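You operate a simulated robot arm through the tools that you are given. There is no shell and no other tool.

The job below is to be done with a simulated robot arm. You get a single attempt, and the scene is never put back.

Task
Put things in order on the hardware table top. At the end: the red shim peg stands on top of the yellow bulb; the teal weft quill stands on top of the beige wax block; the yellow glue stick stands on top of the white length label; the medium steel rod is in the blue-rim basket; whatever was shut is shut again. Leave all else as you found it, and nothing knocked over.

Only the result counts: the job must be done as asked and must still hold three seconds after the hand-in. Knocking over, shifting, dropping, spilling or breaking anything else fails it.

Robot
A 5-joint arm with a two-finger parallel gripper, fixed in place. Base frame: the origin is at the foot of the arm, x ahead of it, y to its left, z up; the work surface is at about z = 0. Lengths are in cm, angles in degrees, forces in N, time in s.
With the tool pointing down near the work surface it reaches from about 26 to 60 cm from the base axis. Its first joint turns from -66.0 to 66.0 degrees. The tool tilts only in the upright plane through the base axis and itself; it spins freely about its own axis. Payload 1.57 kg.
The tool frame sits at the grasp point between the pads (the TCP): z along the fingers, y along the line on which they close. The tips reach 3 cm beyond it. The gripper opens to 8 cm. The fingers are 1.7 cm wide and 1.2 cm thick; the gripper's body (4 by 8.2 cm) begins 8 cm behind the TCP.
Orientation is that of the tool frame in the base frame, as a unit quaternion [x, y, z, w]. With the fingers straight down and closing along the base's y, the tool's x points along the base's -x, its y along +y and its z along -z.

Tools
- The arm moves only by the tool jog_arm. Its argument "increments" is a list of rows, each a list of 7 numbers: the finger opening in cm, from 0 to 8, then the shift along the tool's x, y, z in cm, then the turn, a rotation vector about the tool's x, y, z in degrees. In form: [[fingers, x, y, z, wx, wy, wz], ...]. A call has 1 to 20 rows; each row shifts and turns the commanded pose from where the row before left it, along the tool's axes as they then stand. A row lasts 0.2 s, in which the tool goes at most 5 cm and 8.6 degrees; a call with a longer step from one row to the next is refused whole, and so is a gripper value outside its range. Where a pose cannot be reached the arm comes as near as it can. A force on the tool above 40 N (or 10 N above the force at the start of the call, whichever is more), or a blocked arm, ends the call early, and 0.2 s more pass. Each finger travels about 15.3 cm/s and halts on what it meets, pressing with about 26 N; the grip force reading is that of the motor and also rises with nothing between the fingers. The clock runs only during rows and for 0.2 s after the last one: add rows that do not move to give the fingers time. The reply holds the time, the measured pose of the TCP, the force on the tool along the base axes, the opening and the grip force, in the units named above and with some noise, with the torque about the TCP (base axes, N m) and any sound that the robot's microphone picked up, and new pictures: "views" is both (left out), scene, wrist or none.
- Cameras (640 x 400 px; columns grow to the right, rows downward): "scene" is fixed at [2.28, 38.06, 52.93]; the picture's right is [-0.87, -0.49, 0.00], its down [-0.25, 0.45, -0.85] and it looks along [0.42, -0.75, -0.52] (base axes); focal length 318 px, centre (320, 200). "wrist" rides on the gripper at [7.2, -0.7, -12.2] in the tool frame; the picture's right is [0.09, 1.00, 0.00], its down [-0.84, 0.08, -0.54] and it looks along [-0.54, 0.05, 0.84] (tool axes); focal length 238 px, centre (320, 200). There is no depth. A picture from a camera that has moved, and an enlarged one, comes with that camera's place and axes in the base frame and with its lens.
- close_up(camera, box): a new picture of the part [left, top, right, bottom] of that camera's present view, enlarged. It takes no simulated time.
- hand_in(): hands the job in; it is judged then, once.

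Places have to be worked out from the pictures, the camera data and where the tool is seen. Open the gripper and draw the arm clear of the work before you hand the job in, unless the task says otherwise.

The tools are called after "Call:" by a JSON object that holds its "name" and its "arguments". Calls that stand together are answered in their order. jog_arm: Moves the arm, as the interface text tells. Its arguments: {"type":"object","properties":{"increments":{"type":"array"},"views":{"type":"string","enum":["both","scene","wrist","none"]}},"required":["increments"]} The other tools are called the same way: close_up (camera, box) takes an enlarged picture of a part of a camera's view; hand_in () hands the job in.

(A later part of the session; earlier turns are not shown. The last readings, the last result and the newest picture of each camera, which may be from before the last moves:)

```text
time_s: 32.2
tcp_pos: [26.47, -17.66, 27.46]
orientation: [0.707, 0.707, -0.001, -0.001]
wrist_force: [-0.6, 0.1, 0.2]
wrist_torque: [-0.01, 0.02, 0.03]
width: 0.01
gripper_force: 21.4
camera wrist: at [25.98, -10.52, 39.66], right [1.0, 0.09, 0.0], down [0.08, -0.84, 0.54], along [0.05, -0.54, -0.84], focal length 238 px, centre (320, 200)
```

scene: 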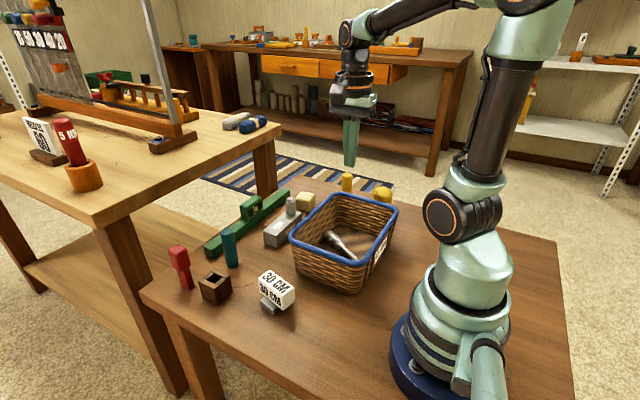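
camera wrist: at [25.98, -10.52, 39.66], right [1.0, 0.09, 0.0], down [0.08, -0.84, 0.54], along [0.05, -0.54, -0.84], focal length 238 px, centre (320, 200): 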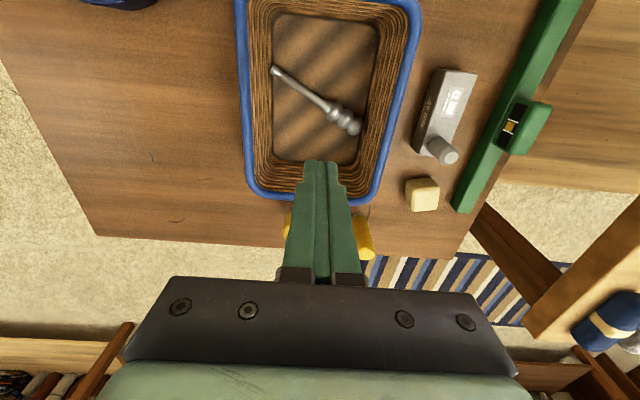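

The rod slipped from the grip during the spin and dropped into the basket, where it lies flat. I check that the basket and everything around is unmoved.

Call:
{"name": "close_up", "arguments": {"camera": "scene", "box": [250, 160, 410, 300]}}

Call:
{"name": "close_up", "arguments": {"camera": "wrist", "box": [230, 0, 430, 170]}}

Call:
{"name": "close_up", "arguments": {"camera": "scene", "box": [150, 170, 310, 320]}}

```text
2.86 times, centred on (330, 230) of scene
camera zoom: at [2.28, 38.06, 52.93], right [-0.87, -0.49, 0.0], down [-0.25, 0.45, -0.85], along [0.42, -0.75, -0.52], focal length 908 px, centre (291, 114)
```

zoom: 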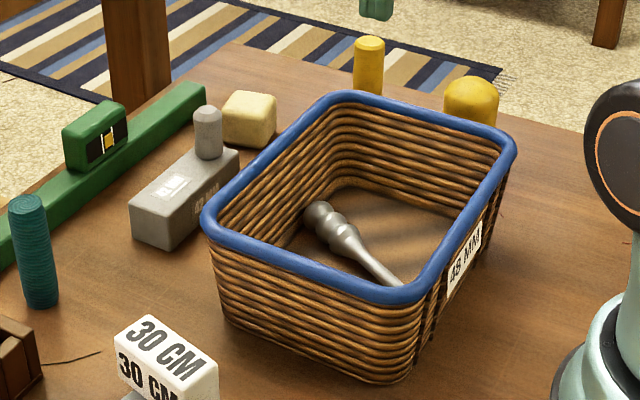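

```text
2.35 times, centred on (330, 85) of wrist
camera zoom: at [25.98, -10.52, 39.66], right [1.0, 0.09, 0.0], down [0.08, -0.84, 0.54], along [0.05, -0.54, -0.84], focal length 561 px, centre (296, 471)
```

zoom: 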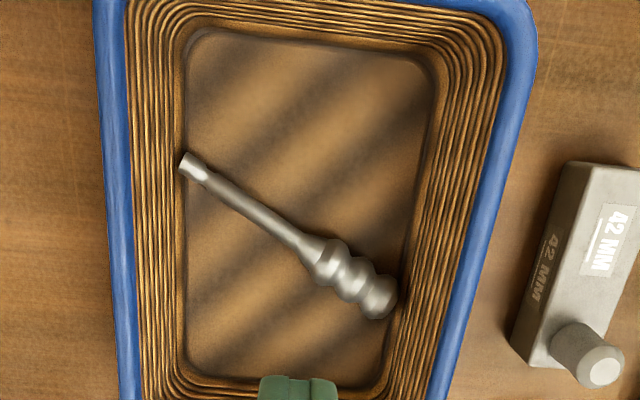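

```text
2.67 times, centred on (230, 245) of scene
camera zoom: at [2.28, 38.06, 52.93], right [-0.87, -0.49, 0.0], down [-0.25, 0.45, -0.85], along [0.42, -0.75, -0.52], focal length 848 px, centre (560, 80)
```

zoom: 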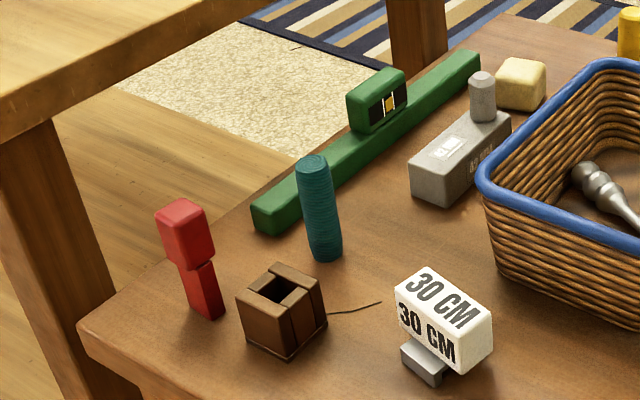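

The basket, label, quill, peg and block look unmoved, and the holder is empty and upright. Before going on I inspect the grey 42 MM block more closely, in case it has a lid or holds another rod.

Call:
{"name": "close_up", "arguments": {"camera": "wrist", "box": [390, 50, 500, 220]}}

Call:
{"name": "close_up", "arguments": {"camera": "scene", "box": [255, 190, 325, 255]}}

Call:
{"name": "close_up", "arguments": {"camera": "scene", "box": [195, 180, 305, 260]}}

```text
2.35 times, centred on (445, 135) of wrist
camera zoom: at [25.98, -10.52, 39.66], right [1.0, 0.09, 0.0], down [0.08, -0.84, 0.54], along [0.05, -0.54, -0.84], focal length 561 px, centre (26, 353)
```

zoom: 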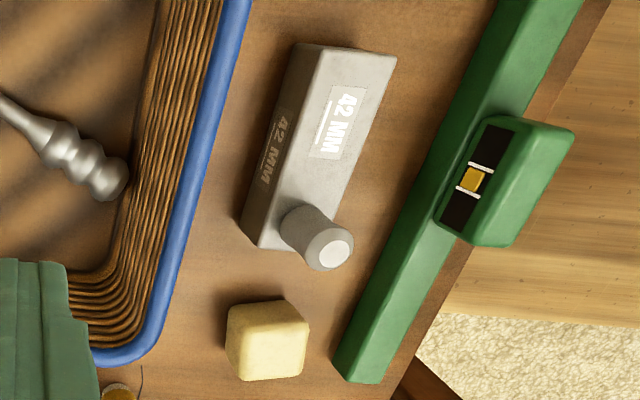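

```text
6.15 times, centred on (290, 222) of scene
camera zoom: at [2.28, 38.06, 52.93], right [-0.87, -0.49, 0.0], down [-0.25, 0.45, -0.85], along [0.42, -0.75, -0.52], focal length 1957 px, centre (505, 62)
```

zoom: 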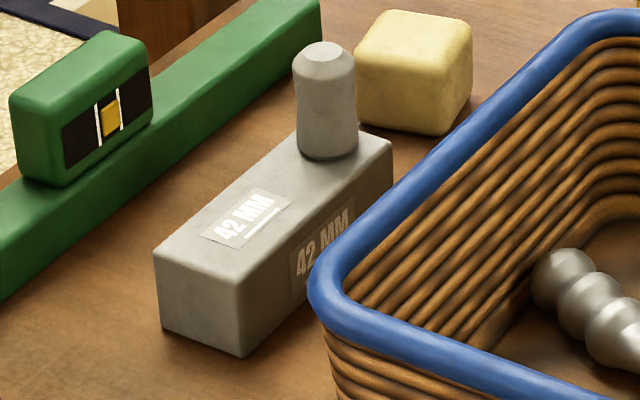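

```text
5.00 times, centred on (250, 220) of scene
camera zoom: at [2.28, 38.06, 52.93], right [-0.87, -0.49, 0.0], down [-0.25, 0.45, -0.85], along [0.42, -0.75, -0.52], focal length 1590 px, centre (670, 100)
```

zoom: 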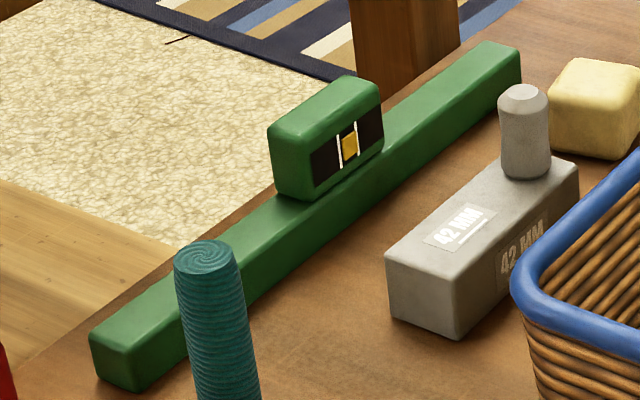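

The grey piece is a solid block with a knob, no lid, so nothing there needs opening. Next the teal quill: its top is about (48.4, −1.7, 10.1). I spin back to zero yaw, open, and go above it.

Call:
{"name": "jog_arm", "arguments": {"increments": [[0, 0, 0, 0, 0, 0, -8.2], [4, 0, 0, 0, 0, 0, -8.2], [6, 0, 0, 0, 0, 0, -8.2], [6, 0, 0, 0, 0, 0, -8.2], [6, 0, 0, 0, 0, 0, -8.2], [6, 0, 0, 0, 0, 0, -8.2], [6, 0, 0, 0, 0, 0, -8.2], [6, 0, 0, 0, 0, 0, -8.2], [6, 0, 0, 0, 0, 0, -8.2], [6, 0, 0, 0, 0, 0, -8.2], [6, 0, 0, 0, 0, 0, -8.0], [6, -3.65, 2.655, 0.91, 0, 0, 0], [6, -3.65, 2.655, 0.91, 0, 0, 0], [6, -3.65, 2.655, 0.91, 0, 0, 0], [6, -3.65, 2.655, 0.91, 0, 0, 0], [6, -3.65, 2.655, 0.91, 0, 0, 0], [6, -3.65, 2.655, 0.91, 0, 0, 0], [6, 0, 0, 0, 0, 0, 0]], "views": "both"}}

Call:
{"name": "close_up", "arguments": {"camera": "wrist", "box": [240, 60, 400, 220]}}

```text
time_s: 36.0
tcp_pos: [48.34, -1.57, 21.93]
orientation: [-0.001, 1.0, 0.0, -0.002]
wrist_force: [0.3, -0.2, -0.3]
wrist_torque: [-0.04, 0.01, -0.02]
width: 5.99
gripper_force: 0.1
camera wrist: at [41.3, -2.38, 34.13], right [-0.09, 1.0, 0.0], down [0.84, 0.08, 0.54], along [0.54, 0.05, -0.84], focal length 238 px, centre (320, 200)
```

scene: 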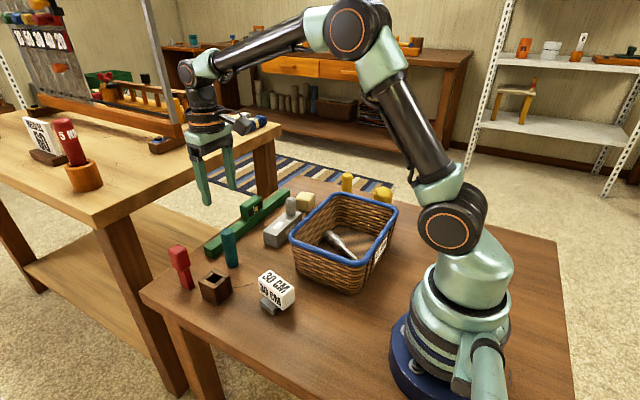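
wrist: 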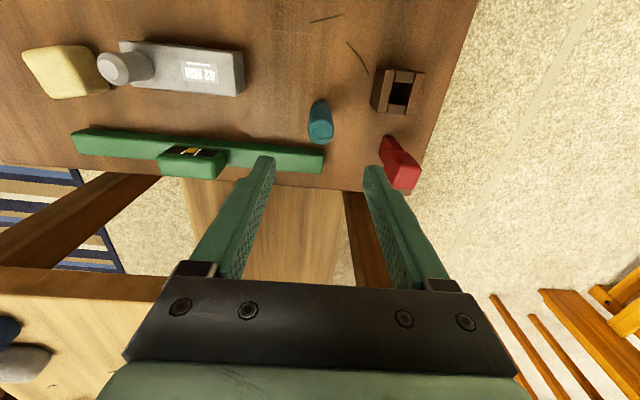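

```text
2.50 times, centred on (320, 140) of wrist
camera zoom: at [41.3, -2.38, 34.13], right [-0.09, 1.0, 0.0], down [0.84, 0.08, 0.54], along [0.54, 0.05, -0.84], focal length 596 px, centre (320, 350)
```

zoom: 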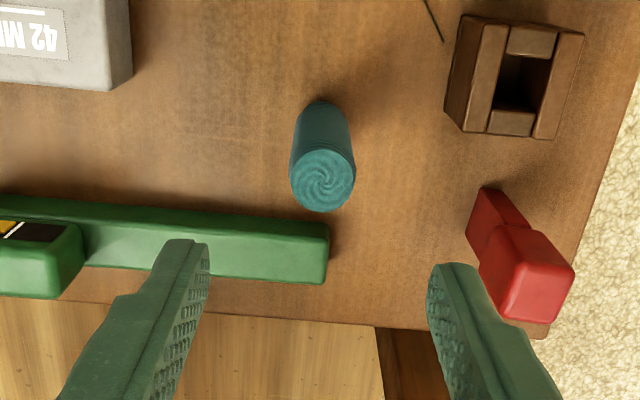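

The quill's top is measured at (48.5, −1.65), about 2.6 cm across. I descend around it with the fingers 6 cm apart and check before closing.

Call:
{"name": "jog_arm", "arguments": {"increments": [[6, -0.2, -0.07, 3.5, 0, 0, 0], [6, 0, 0, 4, 0, 0, 0], [6, 0, 0, 4, 0, 0, 0], [6, 0, 0, 2.5, 0, 0, 0], [6, 0, 0, 1.5, 0, 0, 0], [6, 0, 0, 0, 0, 0, 0]], "views": "both"}}

Call:
{"name": "close_up", "arguments": {"camera": "scene", "box": [160, 190, 280, 310]}}

```text
time_s: 37.4
tcp_pos: [48.5, -1.65, 6.49]
orientation: [-0.001, 1.0, 0.001, -0.001]
wrist_force: [0.1, -0.7, -0.3]
wrist_torque: [-0.03, 0.0, 0.0]
width: 6.0
gripper_force: 0.0
camera wrist: at [41.53, -2.46, 18.66], right [-0.09, 1.0, 0.0], down [0.84, 0.08, 0.54], along [0.54, 0.05, -0.84], focal length 238 px, centre (320, 200)
```

scene: 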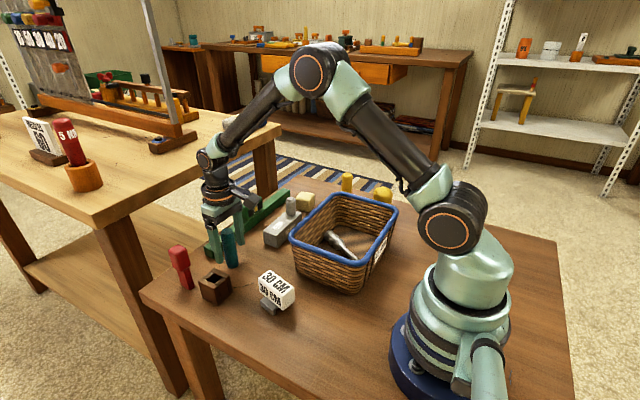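
wrist: 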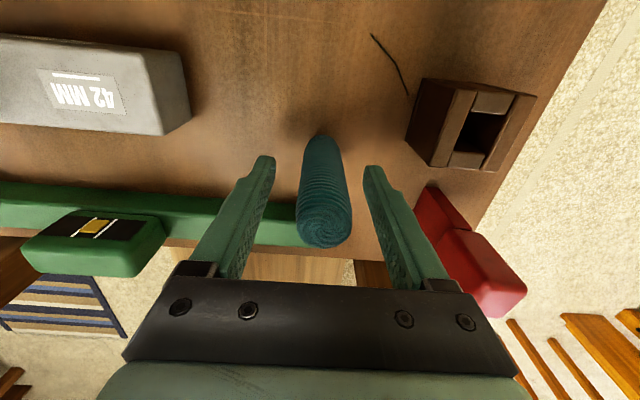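

```text
3.33 times, centred on (220, 250) of scene
camera zoom: at [2.28, 38.06, 52.93], right [-0.87, -0.49, 0.0], down [-0.25, 0.45, -0.85], along [0.42, -0.75, -0.52], focal length 1060 px, centre (653, 33)
```

zoom: 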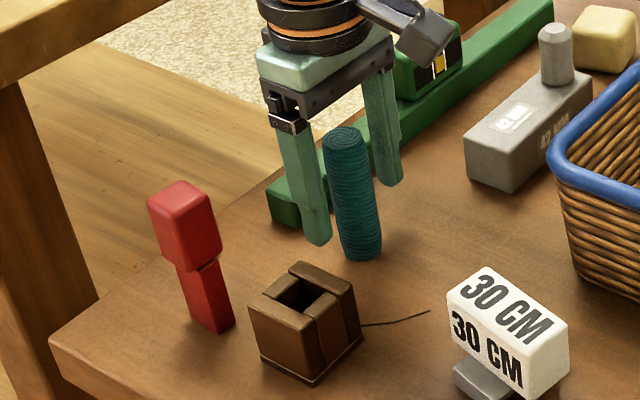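

The quill is centred between the fingers. I close gently and hold.

Call:
{"name": "jog_arm", "arguments": {"increments": [[4.5, 0, 0, 0, 0, 0, 0], [3.4, 0, 0, 0, 0, 0, 0], [2.9, 0, 0, 0, 0, 0, 0], [2.5, 0, 0, 0, 0, 0, 0], [2.0, 0, 0, 0, 0, 0, 0], [0, 0, 0, 0, 0, 0, 0], [0, 0, 0, 0, 0, 0, 0]], "views": "wrist"}}

```text
time_s: 39.0
tcp_pos: [48.64, -1.71, 6.46]
orientation: [-0.001, 1.0, -0.001, 0.0]
wrist_force: [0.1, 0.0, -0.5]
wrist_torque: [-0.01, -0.01, 0.0]
width: 2.76
gripper_force: 26.0
camera wrist: at [41.53, -2.46, 18.68], right [-0.09, 1.0, 0.0], down [0.84, 0.08, 0.54], along [0.54, 0.05, -0.84], focal length 238 px, centre (320, 200)
```

wrist: 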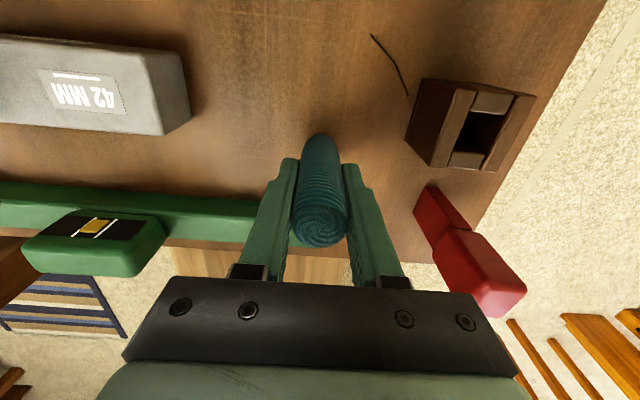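

Holding at 2.76 cm. I lift gently, then carry it slowly toward the wax block, stopping to the side so the camera sees the block.

Call:
{"name": "jog_arm", "arguments": {"increments": [[0, 0, 0, -0.5, 0, 0, 0], [0, 0, 0, -1.5, 0, 0, 0], [0, 0, 0, -2.5, 0, 0, 0], [0, 0, 0, -3, 0, 0, 0], [0, 0, 0, -3, 0, 0, 0], [0, 0, 0, -3, 0, 0, 0], [0, 0, 0, -2, 0, 0, 0], [0, 0.3, -1.2, 0, 0, 0, 0], [0, 0.7, -2.5, 0, 0, 0, 0], [0, 0.7, -2.7, 0, 0, 0, 0], [0, 0.7, -2.7, 0, 0, 0, 0], [0, 0.7, -2.7, 0, 0, 0, 0], [0, 0.7, -2.7, 0, 0, 0, 0], [0, 0.7, -2.7, 0, 0, 0, 0], [0, 0.7, -2.0, 0, 0, 0, 0], [0, 0.4, -1.1, 0, 0, 0, 0], [0, 0, 0, 0, 0, 0, 0]], "views": "both"}}

Call:
{"name": "close_up", "arguments": {"camera": "wrist", "box": [200, 60, 360, 220]}}

```text
time_s: 42.6
tcp_pos: [43.02, -22.0, 21.93]
orientation: [-0.001, 1.0, 0.0, -0.001]
wrist_force: [-0.9, 0.1, 0.1]
wrist_torque: [0.01, -0.02, 0.01]
width: 2.7
gripper_force: 26.0
camera wrist: at [36.0, -22.84, 34.13], right [-0.09, 1.0, 0.0], down [0.84, 0.08, 0.54], along [0.54, 0.05, -0.84], focal length 238 px, centre (320, 200)
```

scene: 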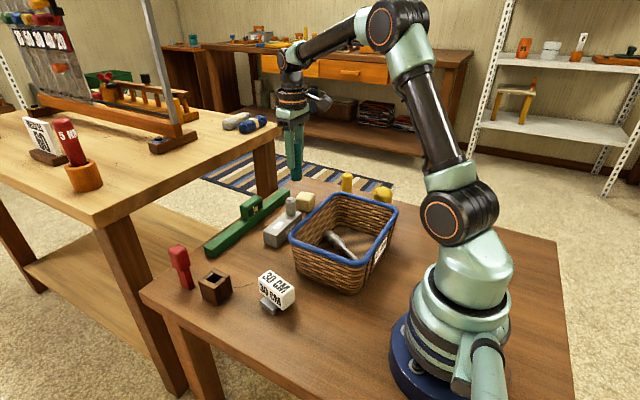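
wrist: 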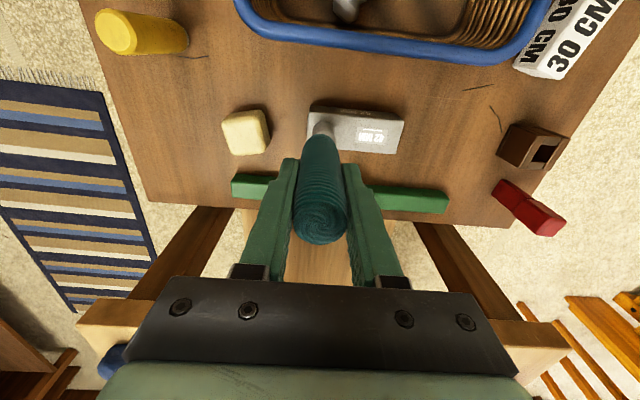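

```text
2.50 times, centred on (280, 140) of wrist
camera zoom: at [36.0, -22.84, 34.13], right [-0.09, 1.0, 0.0], down [0.84, 0.08, 0.54], along [0.54, 0.05, -0.84], focal length 596 px, centre (420, 350)
```

zoom: 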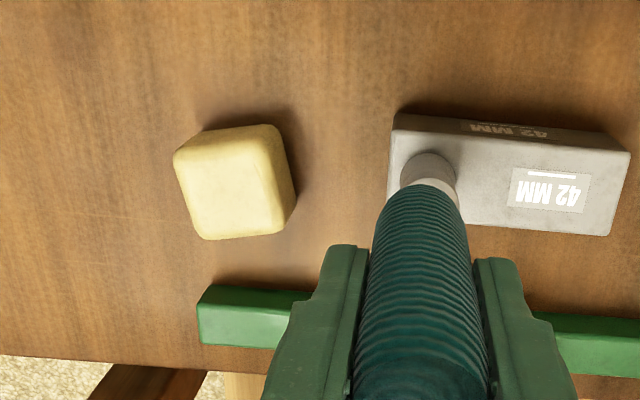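

I zoom on the wax block in both cameras to pin its top face.

Call:
{"name": "close_up", "arguments": {"camera": "scene", "box": [290, 185, 322, 217]}}

Call:
{"name": "close_up", "arguments": {"camera": "wrist", "box": [215, 95, 285, 165]}}

```text
12.50 times, centred on (306, 201) of scene
camera zoom: at [2.28, 38.05, 52.93], right [-0.87, -0.49, 0.0], down [-0.25, 0.45, -0.85], along [0.42, -0.75, -0.52], focal length 3975 px, centre (495, 188)
```

zoom: 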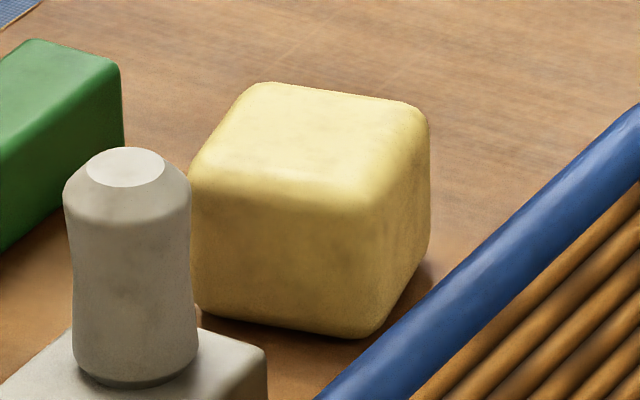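

```text
5.71 times, centred on (250, 130) of wrist
camera zoom: at [36.0, -22.84, 34.13], right [-0.09, 1.0, 0.0], down [0.84, 0.08, 0.54], along [0.54, 0.05, -0.84], focal length 1362 px, centre (720, 600)
```

zoom: 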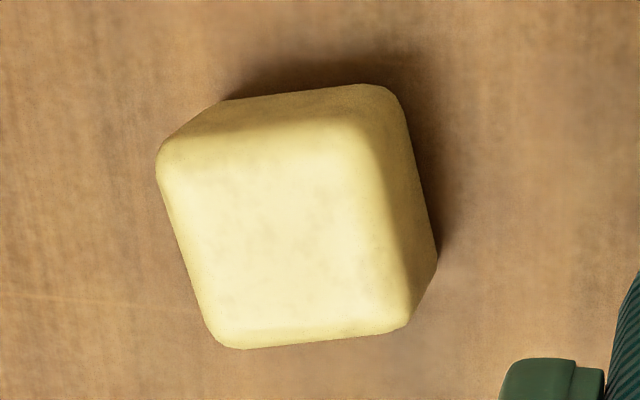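

The wax block's top centre comes out at about (46.2, −31.3), roughly 4.3 cm wide, top z between 4 and 5.3. I move the quill above it and lower to just over it.

Call:
{"name": "jog_arm", "arguments": {"increments": [[0, -0.8, -2.32, 0, 0, 0, 0], [0, -0.8, -2.32, 0, 0, 0, 0], [0, -0.8, -2.32, 0, 0, 0, 0], [0, -0.8, -2.32, 0, 0, 0, 0], [0, 0, 0, 2, 0, 0, 0], [0, 0, 0, 2, 0, 0, 0], [0, 0, 0, 2, 0, 0, 0], [0, 0, 0, 1.5, 0, 0, 0], [0, 0, 0, 0, 0, 0, 0]], "views": "both"}}

Call:
{"name": "close_up", "arguments": {"camera": "scene", "box": [270, 150, 350, 230]}}

Call:
{"name": "close_up", "arguments": {"camera": "wrist", "box": [240, 80, 400, 240]}}

```text
time_s: 44.6
tcp_pos: [46.21, -31.35, 14.44]
orientation: [-0.001, 1.0, 0.001, -0.001]
wrist_force: [-0.5, 0.0, -0.4]
wrist_torque: [0.0, -0.01, -0.03]
width: 2.65
gripper_force: 26.7
camera wrist: at [39.22, -32.11, 26.66], right [-0.09, 1.0, 0.0], down [0.84, 0.08, 0.54], along [0.54, 0.05, -0.84], focal length 238 px, centre (320, 200)
```

scene: 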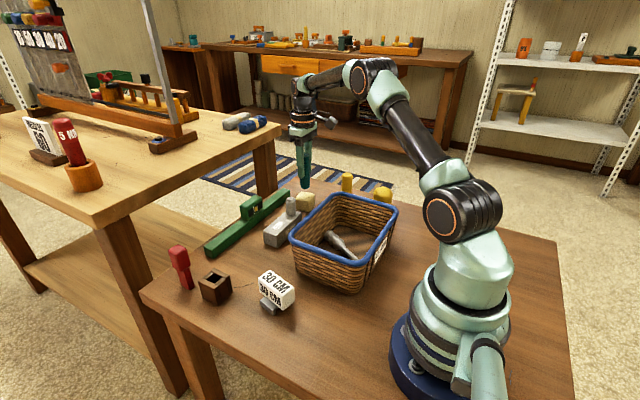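
wrist: 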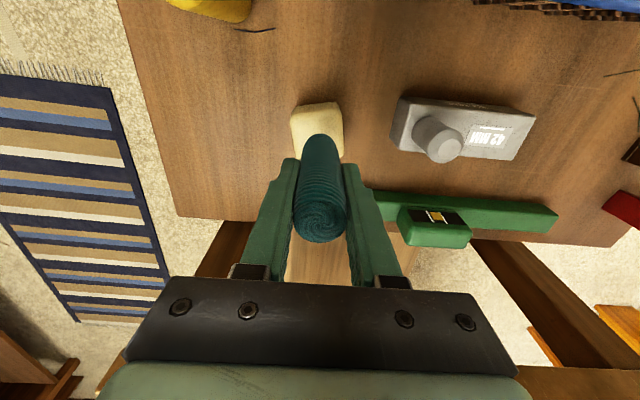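

```text
5.00 times, centred on (310, 190) of scene
camera zoom: at [2.28, 38.06, 52.93], right [-0.87, -0.49, 0.0], down [-0.25, 0.45, -0.85], along [0.42, -0.75, -0.52], focal length 1590 px, centre (370, 250)
```

zoom: 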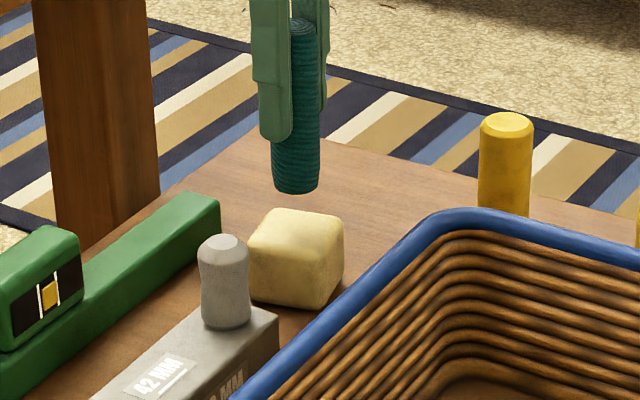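

```text
2.50 times, centred on (320, 160) of wrist
camera zoom: at [39.22, -32.11, 26.66], right [-0.09, 1.0, 0.0], down [0.84, 0.08, 0.54], along [0.54, 0.05, -0.84], focal length 596 px, centre (320, 300)
```

zoom: 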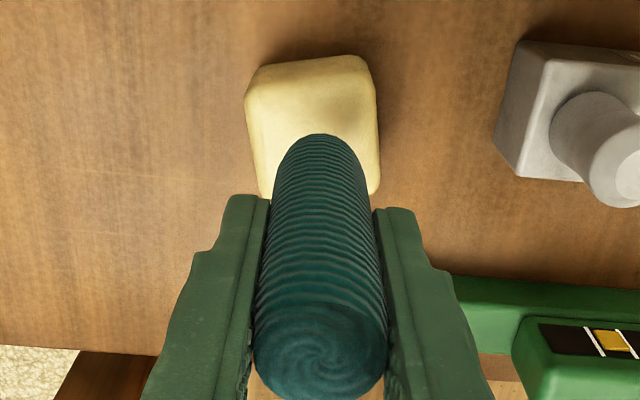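

Quill bottom is about 3 cm above the block and centred. I lower in small steps while watching the force.

Call:
{"name": "jog_arm", "arguments": {"increments": [[0, 0, 0, 1.2, 0, 0, 0], [0, 0, 0, 0.8, 0, 0, 0], [0, 0, 0, 0.3, 0, 0, 0], [0, 0, 0, 0, 0, 0, 0]], "views": "scene"}}

Call:
{"name": "close_up", "arguments": {"camera": "scene", "box": [280, 160, 330, 220]}}

```text
time_s: 45.6
tcp_pos: [46.23, -31.27, 12.09]
orientation: [-0.001, 1.0, 0.0, -0.001]
wrist_force: [1.0, -0.6, -0.9]
wrist_torque: [0.0, 0.02, 0.0]
width: 2.67
gripper_force: 26.0
```

scene: 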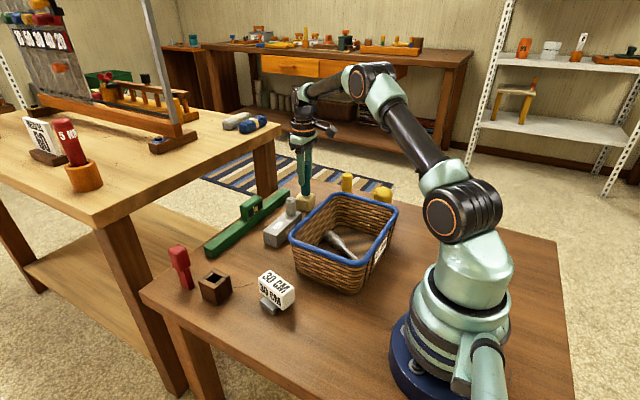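

```text
6.67 times, centred on (305, 190) of scene
camera zoom: at [2.28, 38.06, 52.93], right [-0.87, -0.49, 0.0], down [-0.25, 0.45, -0.85], along [0.42, -0.75, -0.52], focal length 2120 px, centre (420, 267)
```

zoom: 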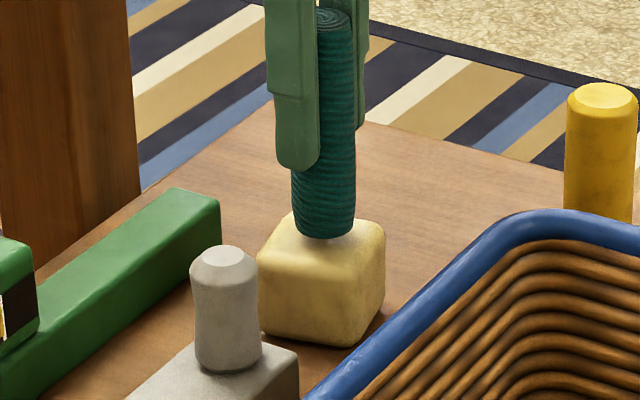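

A small gap remains (bottom at about z=5.6). I continue in small steps.

Call:
{"name": "jog_arm", "arguments": {"increments": [[0, 0, 0, 0.25, 0, 0, 0], [0, 0, 0, 0.2, 0, 0, 0], [0, 0, 0, 0, 0, 0, 0]], "views": "scene"}}

Call:
{"name": "close_up", "arguments": {"camera": "scene", "box": [280, 160, 330, 220]}}

```text
time_s: 46.4
tcp_pos: [46.29, -31.25, 11.75]
orientation: [-0.001, 1.0, 0.0, -0.001]
wrist_force: [0.1, -0.1, 0.5]
wrist_torque: [0.0, -0.02, -0.01]
width: 2.66
gripper_force: 25.7
```

scene: 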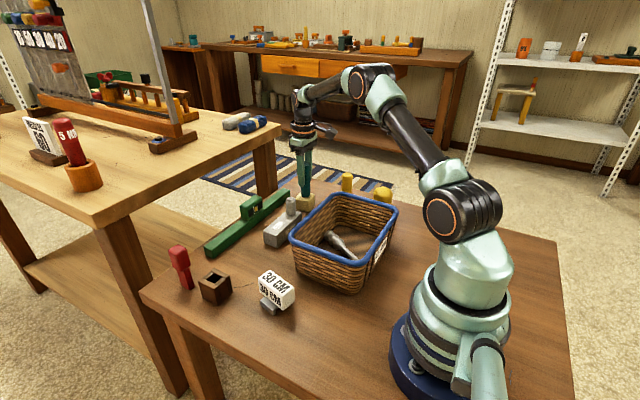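

```text
6.67 times, centred on (305, 190) of scene
camera zoom: at [2.28, 38.06, 52.93], right [-0.87, -0.49, 0.0], down [-0.25, 0.45, -0.85], along [0.42, -0.75, -0.52], focal length 2120 px, centre (420, 267)
```

zoom: 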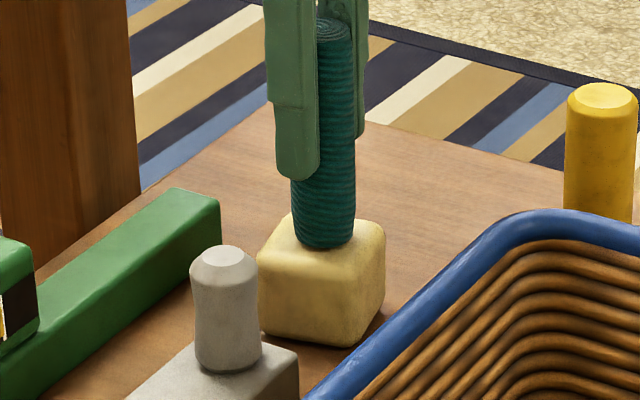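

It is very near contact; I keep easing down with 0.15 cm steps.

Call:
{"name": "jog_arm", "arguments": {"increments": [[0, 0, 0, 0.15, 0, 0, 0], [0, 0, 0, 0, 0, 0, 0]], "views": "none"}}

Call:
{"name": "jog_arm", "arguments": {"increments": [[0, 0, 0, 0.15, 0, 0, 0], [0, 0, 0, 0, 0, 0, 0]], "views": "scene"}}

Call:
{"name": "close_up", "arguments": {"camera": "scene", "box": [280, 160, 330, 220]}}

```text
time_s: 47.0
tcp_pos: [46.17, -31.33, 11.56]
orientation: [-0.001, 1.0, 0.0, -0.001]
wrist_force: [-0.4, 0.4, -0.4]
wrist_torque: [0.0, 0.0, -0.02]
width: 2.66
gripper_force: 25.6
```

```text
time_s: 47.6
tcp_pos: [46.36, -31.29, 11.33]
orientation: [-0.001, 1.0, 0.0, -0.001]
wrist_force: [0.5, -0.6, -0.1]
wrist_torque: [0.0, -0.02, -0.01]
width: 2.63
gripper_force: 26.0
```

scene: 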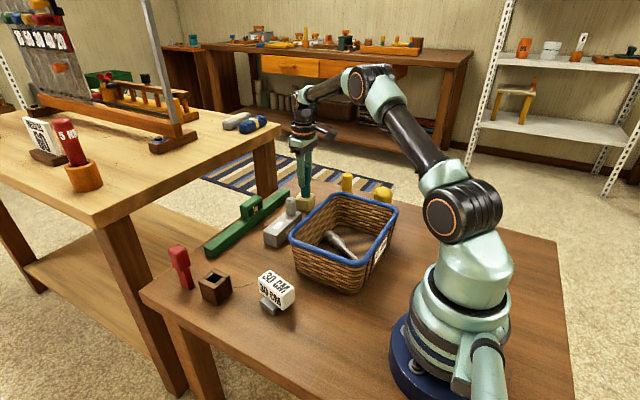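

```text
6.67 times, centred on (305, 190) of scene
camera zoom: at [2.28, 38.06, 52.93], right [-0.87, -0.49, 0.0], down [-0.25, 0.45, -0.85], along [0.42, -0.75, -0.52], focal length 2120 px, centre (420, 267)
```

zoom: 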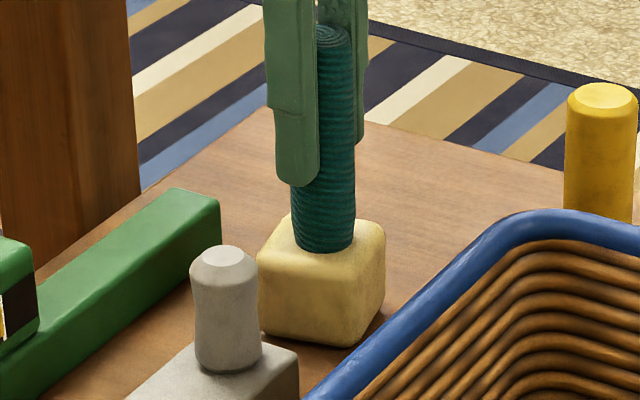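

Still no contact force at bottom z≈4.9. I continue down.

Call:
{"name": "jog_arm", "arguments": {"increments": [[0, 0, 0, 0.15, 0, 0, 0], [0, 0, 0, 0, 0, 0, 0]], "views": "none"}}

Call:
{"name": "jog_arm", "arguments": {"increments": [[0, 0, 0, 0.15, 0, 0, 0], [0, 0, 0, 0, 0, 0, 0]], "views": "scene"}}

Call:
{"name": "close_up", "arguments": {"camera": "scene", "box": [280, 160, 330, 220]}}

```text
time_s: 48.2
tcp_pos: [46.18, -31.27, 11.28]
orientation: [-0.001, 1.0, -0.001, -0.001]
wrist_force: [-5.5, 1.2, 14.5]
wrist_torque: [0.04, 0.36, 0.05]
width: 2.63
gripper_force: 26.6
```

```text
time_s: 48.8
tcp_pos: [46.28, -31.36, 11.46]
orientation: [-0.001, 1.0, -0.001, 0.002]
wrist_force: [-5.7, 4.0, 29.4]
wrist_torque: [0.39, 0.31, 0.14]
width: 2.65
gripper_force: 26.1
```

scene: 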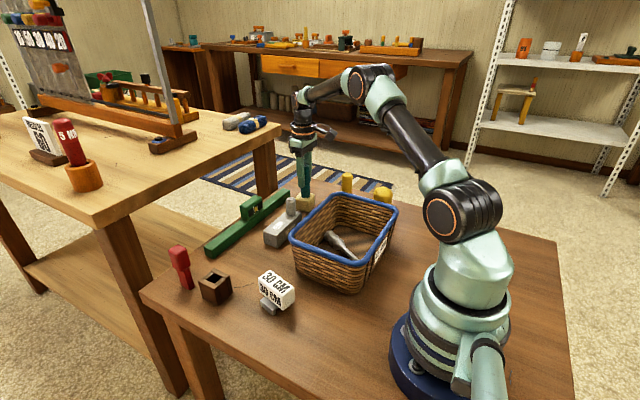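

```text
6.67 times, centred on (305, 190) of scene
camera zoom: at [2.26, 38.07, 52.92], right [-0.87, -0.49, 0.0], down [-0.25, 0.45, -0.85], along [0.42, -0.75, -0.52], focal length 2120 px, centre (420, 267)
```

zoom: 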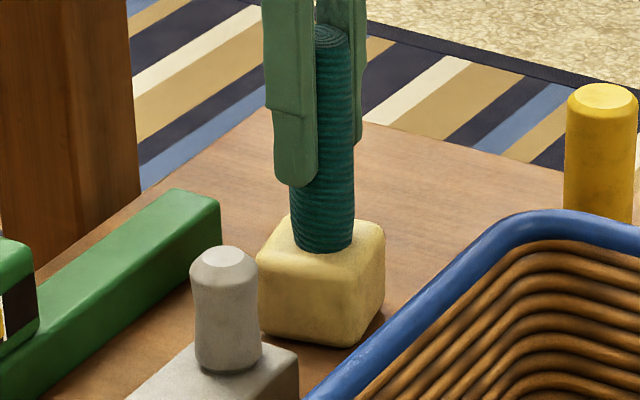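

Contact is clear (14 then 29 N), so the block's top is at z≈4.85. I relax by 0.27 cm, then open the fingers slowly.

Call:
{"name": "jog_arm", "arguments": {"increments": [[0, 0, 0, -0.15, 0, 0, 0], [0, 0, 0, -0.1, 0, 0, 0], [0, 0, 0, 0, 0, 0, 0]], "views": "none"}}

```text
time_s: 49.6
tcp_pos: [46.21, -31.17, 11.42]
orientation: [-0.001, 1.0, 0.001, -0.002]
wrist_force: [4.2, -1.0, 7.9]
wrist_torque: [-0.08, -0.36, 0.02]
width: 2.62
gripper_force: 26.1
```

Call:
{"name": "jog_arm", "arguments": {"increments": [[0, 0, 0, -0.05, 0, 0, 0], [0, 0, 0, 0, 0, 0, 0]], "views": "both"}}

Call:
{"name": "close_up", "arguments": {"camera": "scene", "box": [280, 160, 330, 220]}}

Call:
{"name": "close_up", "arguments": {"camera": "wrist", "box": [240, 80, 400, 240]}}

```text
time_s: 50.2
tcp_pos: [46.16, -31.26, 11.28]
orientation: [-0.001, 1.0, 0.002, -0.002]
wrist_force: [-0.8, -0.4, 1.3]
wrist_torque: [-0.07, -0.04, 0.01]
width: 2.62
gripper_force: 26.1
camera wrist: at [39.1, -32.08, 23.57], right [-0.09, 1.0, 0.0], down [0.84, 0.08, 0.54], along [0.54, 0.05, -0.84], focal length 238 px, centre (320, 200)
```

scene: 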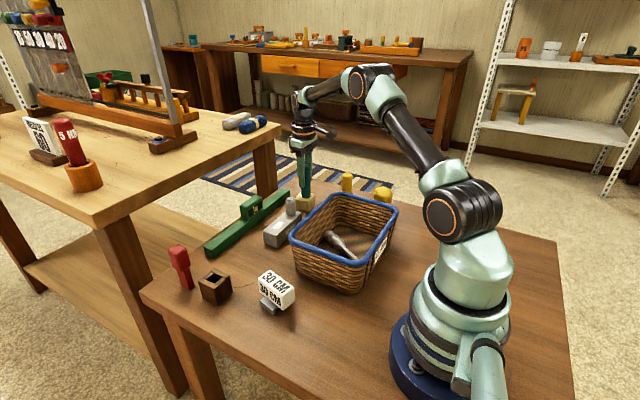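
wrist: 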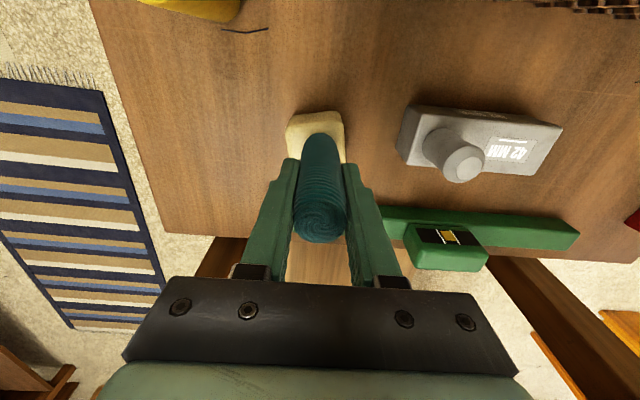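

```text
6.67 times, centred on (305, 190) of scene
camera zoom: at [2.28, 38.06, 52.93], right [-0.87, -0.49, 0.0], down [-0.25, 0.45, -0.85], along [0.42, -0.75, -0.52], focal length 2120 px, centre (420, 267)
```

zoom: 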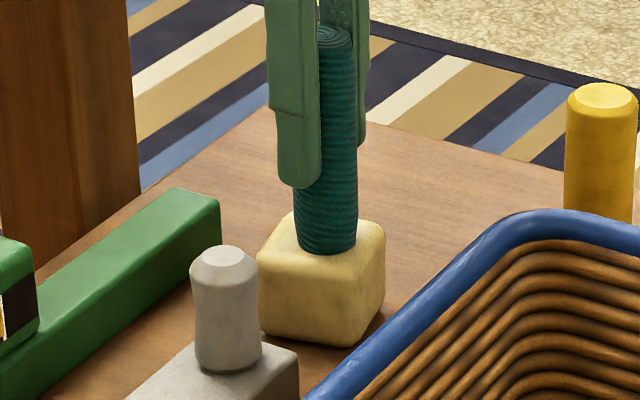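

```text
2.50 times, centred on (320, 160) of wrist
camera zoom: at [39.1, -32.08, 23.57], right [-0.09, 1.0, 0.0], down [0.84, 0.08, 0.54], along [0.54, 0.05, -0.84], focal length 596 px, centre (320, 300)
```

zoom: 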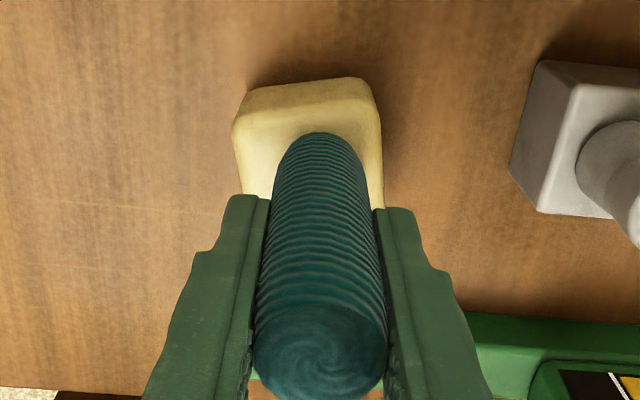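

The quill stands centred on the block with light contact. I open the fingers gradually.

Call:
{"name": "jog_arm", "arguments": {"increments": [[2.7, 0, 0, 0, 0, 0, 0], [2.9, 0, 0, 0, 0, 0, 0], [3.2, 0, 0, 0, 0, 0, 0], [3.8, 0, 0, 0, 0, 0, 0], [4.6, 0, 0, 0, 0, 0, 0], [5.4, 0, 0, 0, 0, 0, 0], [5.4, 0, 0, 0, 0, 0, 0]], "views": "both"}}

Call:
{"name": "close_up", "arguments": {"camera": "scene", "box": [280, 160, 330, 220]}}

```text
time_s: 51.8
tcp_pos: [46.31, -31.23, 11.48]
orientation: [-0.001, 1.0, 0.0, -0.002]
wrist_force: [0.0, 0.0, -0.7]
wrist_torque: [0.02, 0.0, -0.03]
width: 5.4
gripper_force: 0.1
camera wrist: at [39.15, -32.09, 23.65], right [-0.09, 1.0, 0.0], down [0.84, 0.08, 0.54], along [0.54, 0.05, -0.84], focal length 238 px, centre (320, 200)
```

scene: 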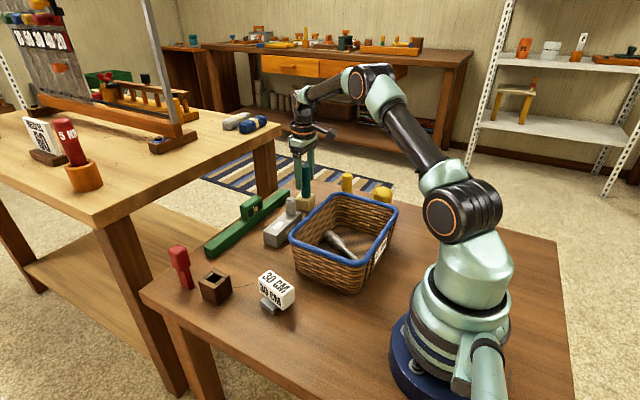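
wrist: 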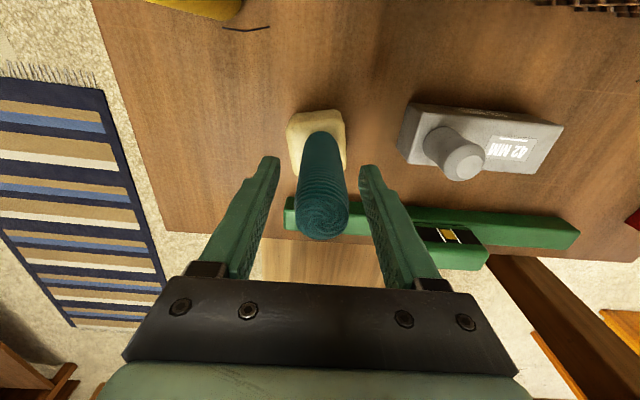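

```text
6.67 times, centred on (305, 190) of scene
camera zoom: at [2.28, 38.06, 52.93], right [-0.87, -0.49, 0.0], down [-0.25, 0.45, -0.85], along [0.42, -0.75, -0.52], focal length 2120 px, centre (420, 267)
```

zoom: 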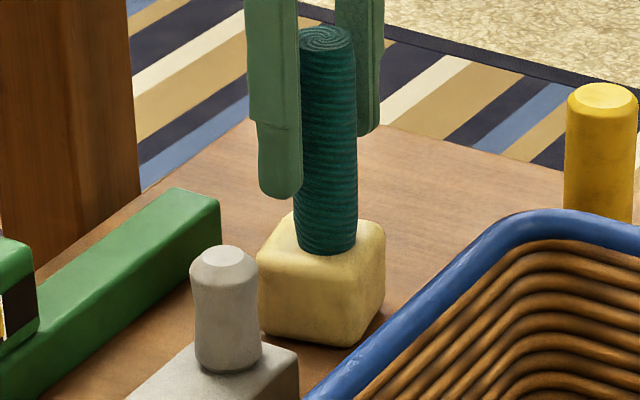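

The quill stands alone on the wax block. I rise straight up and go over the glue stick at about (36.8, −39.6).

Call:
{"name": "jog_arm", "arguments": {"increments": [[5.4, 0, 0, -2, 0, 0, 0], [5.4, 0, 0, -4, 0, 0, 0], [6, 0, 0, -4.5, 0, 0, 0], [6, 0, 0, -4, 0, 0, 0], [6, 3.17, -2.78, 0, 0, 0, 0], [6, 3.17, -2.78, 0, 0, 0, 0], [6, 3.17, -2.78, 1.5, 0, 0, 0], [6, 0, 0, 1.5, 0, 0, 0], [6, 0, 0, 0, 0, 0, 0]], "views": "both"}}

Call:
{"name": "close_up", "arguments": {"camera": "wrist", "box": [220, 20, 420, 220]}}

```text
time_s: 53.8
tcp_pos: [36.83, -39.7, 22.89]
orientation: [-0.001, 1.0, 0.0, 0.0]
wrist_force: [0.3, 0.0, -0.6]
wrist_torque: [0.02, -0.02, 0.01]
width: 5.98
gripper_force: 0.1
camera wrist: at [29.71, -40.48, 35.07], right [-0.09, 1.0, 0.0], down [0.84, 0.08, 0.54], along [0.54, 0.05, -0.84], focal length 238 px, centre (320, 200)
```

scene: 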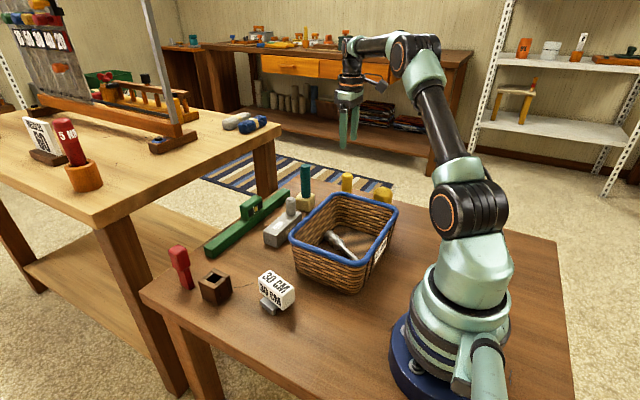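
wrist: 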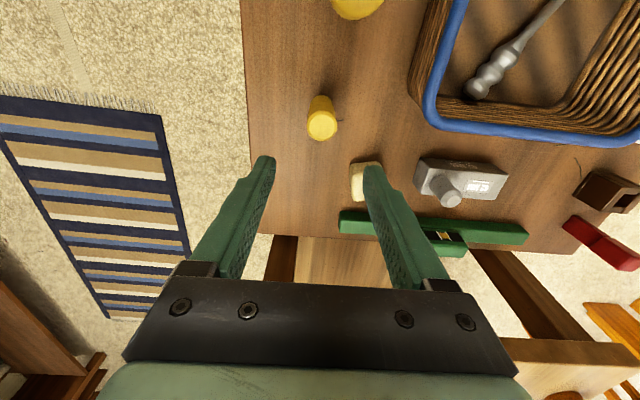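

```text
2.00 times, centred on (320, 120) of wrist
camera zoom: at [29.71, -40.48, 35.07], right [-0.09, 1.0, 0.0], down [0.84, 0.08, 0.54], along [0.54, 0.05, -0.84], focal length 477 px, centre (320, 360)
```

zoom: 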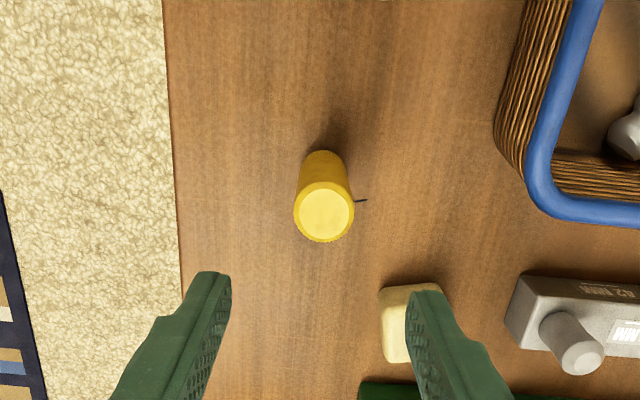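

The glue stick's axis is at about (36.6, −39.7), 3.1 cm wide. I descend over it with fingers 6 cm apart.

Call:
{"name": "jog_arm", "arguments": {"increments": [[6, 0.2, 0, 3.5, 0, 0, 0], [6, 0, 0, 4, 0, 0, 0], [6, 0, 0, 4, 0, 0, 0], [6, 0, 0, 3, 0, 0, 0], [6, 0, 0, 1.9, 0, 0, 0], [6, 0, 0, 0, 0, 0, 0]], "views": "both"}}

Call:
{"name": "close_up", "arguments": {"camera": "scene", "box": [310, 150, 400, 220]}}

```text
time_s: 55.2
tcp_pos: [36.63, -39.68, 6.42]
orientation: [0.0, 1.0, 0.0, 0.0]
wrist_force: [-0.3, -0.1, 0.0]
wrist_torque: [0.02, 0.02, -0.01]
width: 5.97
gripper_force: 0.1
camera wrist: at [29.48, -40.47, 18.63], right [-0.09, 1.0, 0.0], down [0.84, 0.08, 0.54], along [0.54, 0.05, -0.84], focal length 238 px, centre (320, 200)
```

scene: 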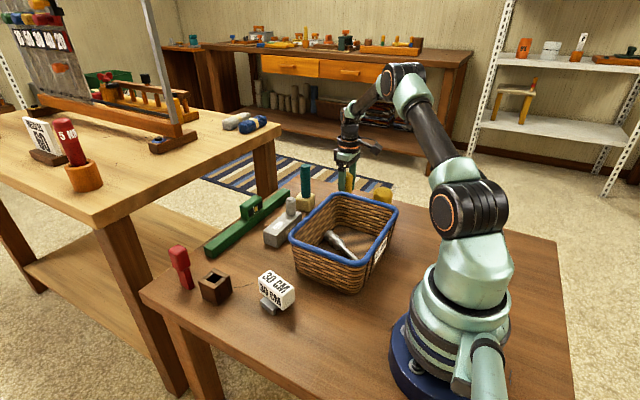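
wrist: 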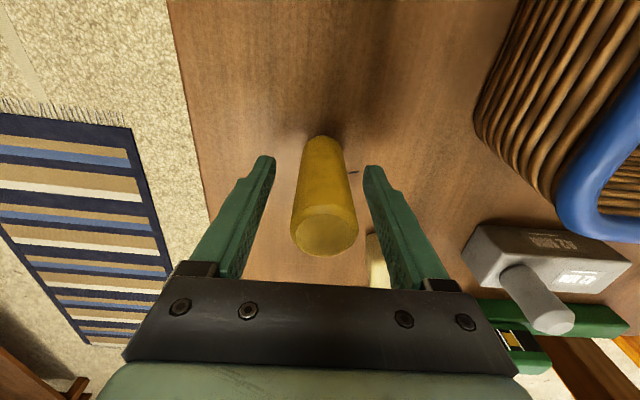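

```text
5.71 times, centred on (355, 185) of scene
camera zoom: at [2.28, 38.06, 52.93], right [-0.87, -0.49, 0.0], down [-0.25, 0.45, -0.85], along [0.42, -0.75, -0.52], focal length 1817 px, centre (120, 286)
```

zoom: 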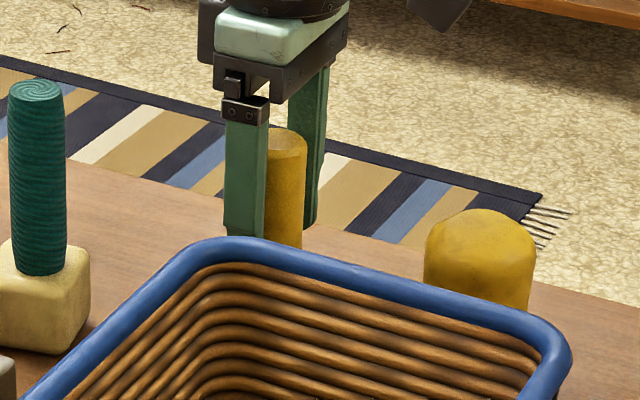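

Well centred; I close on the glue stick and hold.

Call:
{"name": "jog_arm", "arguments": {"increments": [[4.5, 0, 0, 0, 0, 0, 0], [3.8, 0, 0, 0, 0, 0, 0], [3.3, 0, 0, 0, 0, 0, 0], [2.9, 0, 0, 0, 0, 0, 0], [2.4, 0, 0, 0, 0, 0, 0], [0, 0, 0, 0, 0, 0, 0], [0, 0, 0, 0, 0, 0, 0]], "views": "wrist"}}

```text
time_s: 56.8
tcp_pos: [36.53, -39.63, 6.42]
orientation: [-0.001, 1.0, 0.0, 0.001]
wrist_force: [0.6, 0.2, 0.4]
wrist_torque: [-0.05, 0.03, 0.0]
width: 3.05
gripper_force: 26.2
camera wrist: at [29.48, -40.47, 18.66], right [-0.09, 1.0, 0.0], down [0.84, 0.08, 0.54], along [0.54, 0.05, -0.84], focal length 238 px, centre (320, 200)
```

wrist: 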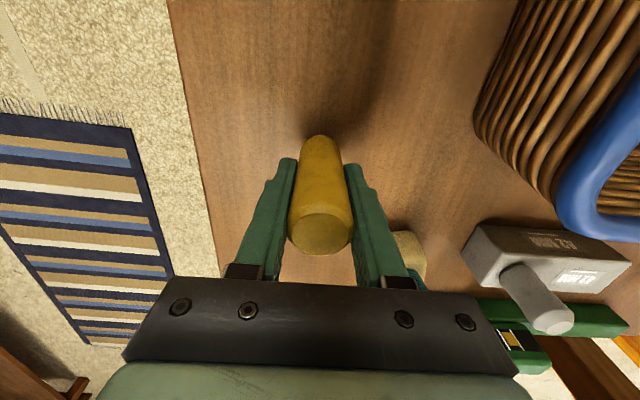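

Holding at 3.05 cm. I lift it clear and carry it over the basket toward the label, stopping short in y to look at the label.

Call:
{"name": "jog_arm", "arguments": {"increments": [[0, 0, 0, -0.5, 0, 0, 0], [0, 0, 0, -1.5, 0, 0, 0], [0, 0, 0, -2.5, 0, 0, 0], [0, 0, 0, -3, 0, 0, 0], [0, 0, 0, -3, 0, 0, 0], [0, 0, 0, -3, 0, 0, 0], [0, 0, 0, -3, 0, 0, 0], [0, 0, 0, -1, 0, 0, 0], [0, 0.2, 1.5, 0, 0, 0, 0], [0, 0.46, 3.0, 0, 0, 0, 0], [0, 0.46, 3.2, 0, 0, 0, 0], [0, 0.46, 3.2, 0, 0, 0, 0], [0, 0.46, 3.2, 0, 0, 0, 0], [0, 0.46, 3.2, 0, 0, 0, 0], [0, 0.46, 3.2, 0, 0, 0, 0], [0, 0.46, 3.2, 0, 0, 0, 0], [0, 0.46, 3.2, 0, 0, 0, 0], [0, 0.46, 3.0, 0, 0, 0, 0], [0, 0.26, 1.8, 0, 0, 0, 0], [0, 0, 0, 0, 0, 0, 0]], "views": "both"}}

Call:
{"name": "close_up", "arguments": {"camera": "wrist", "box": [340, 20, 500, 180]}}

Call:
{"name": "close_up", "arguments": {"camera": "scene", "box": [250, 260, 305, 320]}}

```text
time_s: 61.0
tcp_pos: [31.95, -7.9, 24.08]
orientation: [-0.002, 1.0, 0.0, -0.001]
wrist_force: [-0.1, -0.1, -0.5]
wrist_torque: [0.0, 0.0, -0.05]
width: 3.08
gripper_force: 26.3
camera wrist: at [24.8, -8.74, 36.22], right [-0.09, 1.0, 0.0], down [0.84, 0.08, 0.54], along [0.54, 0.05, -0.84], focal length 238 px, centre (320, 200)
```

scene: 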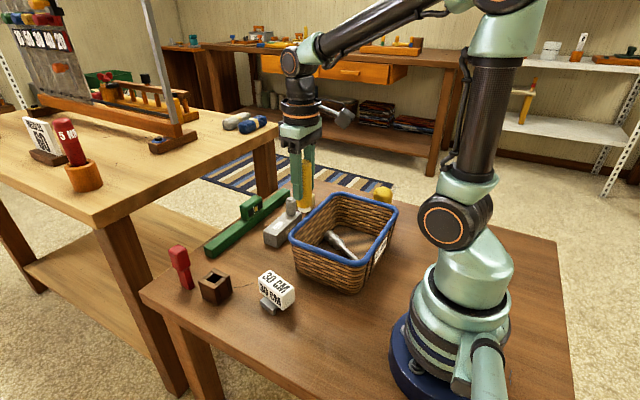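
wrist: 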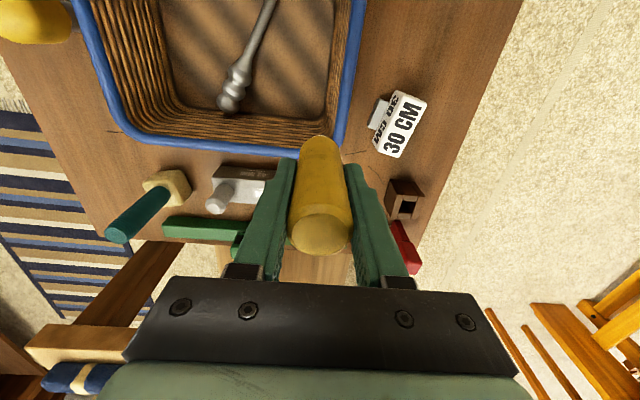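

```text
2.50 times, centred on (420, 100) of wrist
camera zoom: at [24.8, -8.74, 36.22], right [-0.09, 1.0, 0.0], down [0.84, 0.08, 0.54], along [0.54, 0.05, -0.84], focal length 596 px, centre (70, 450)
```

zoom: 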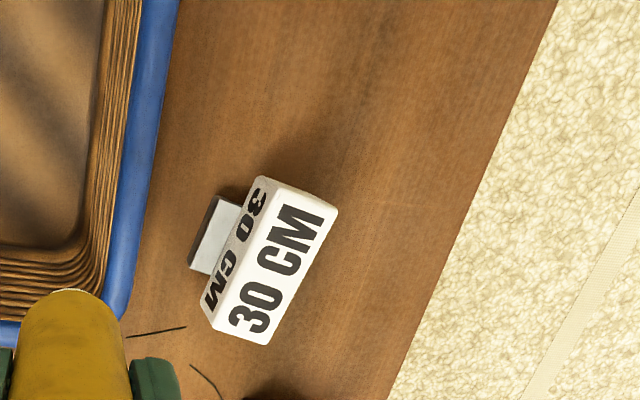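

```text
6.67 times, centred on (278, 290) of scene
camera zoom: at [2.28, 38.06, 52.93], right [-0.87, -0.49, 0.0], down [-0.25, 0.45, -0.85], along [0.42, -0.75, -0.52], focal length 2120 px, centre (603, -400)
```

zoom: 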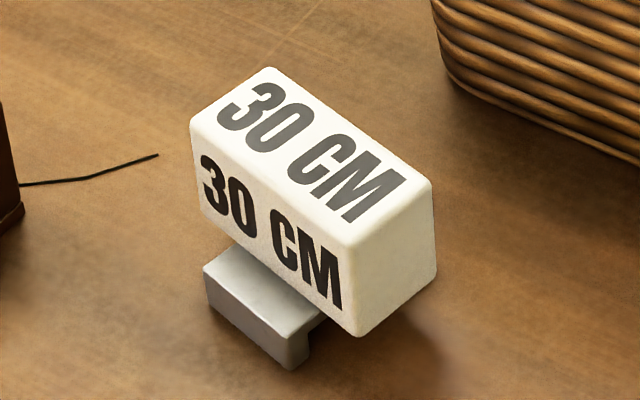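

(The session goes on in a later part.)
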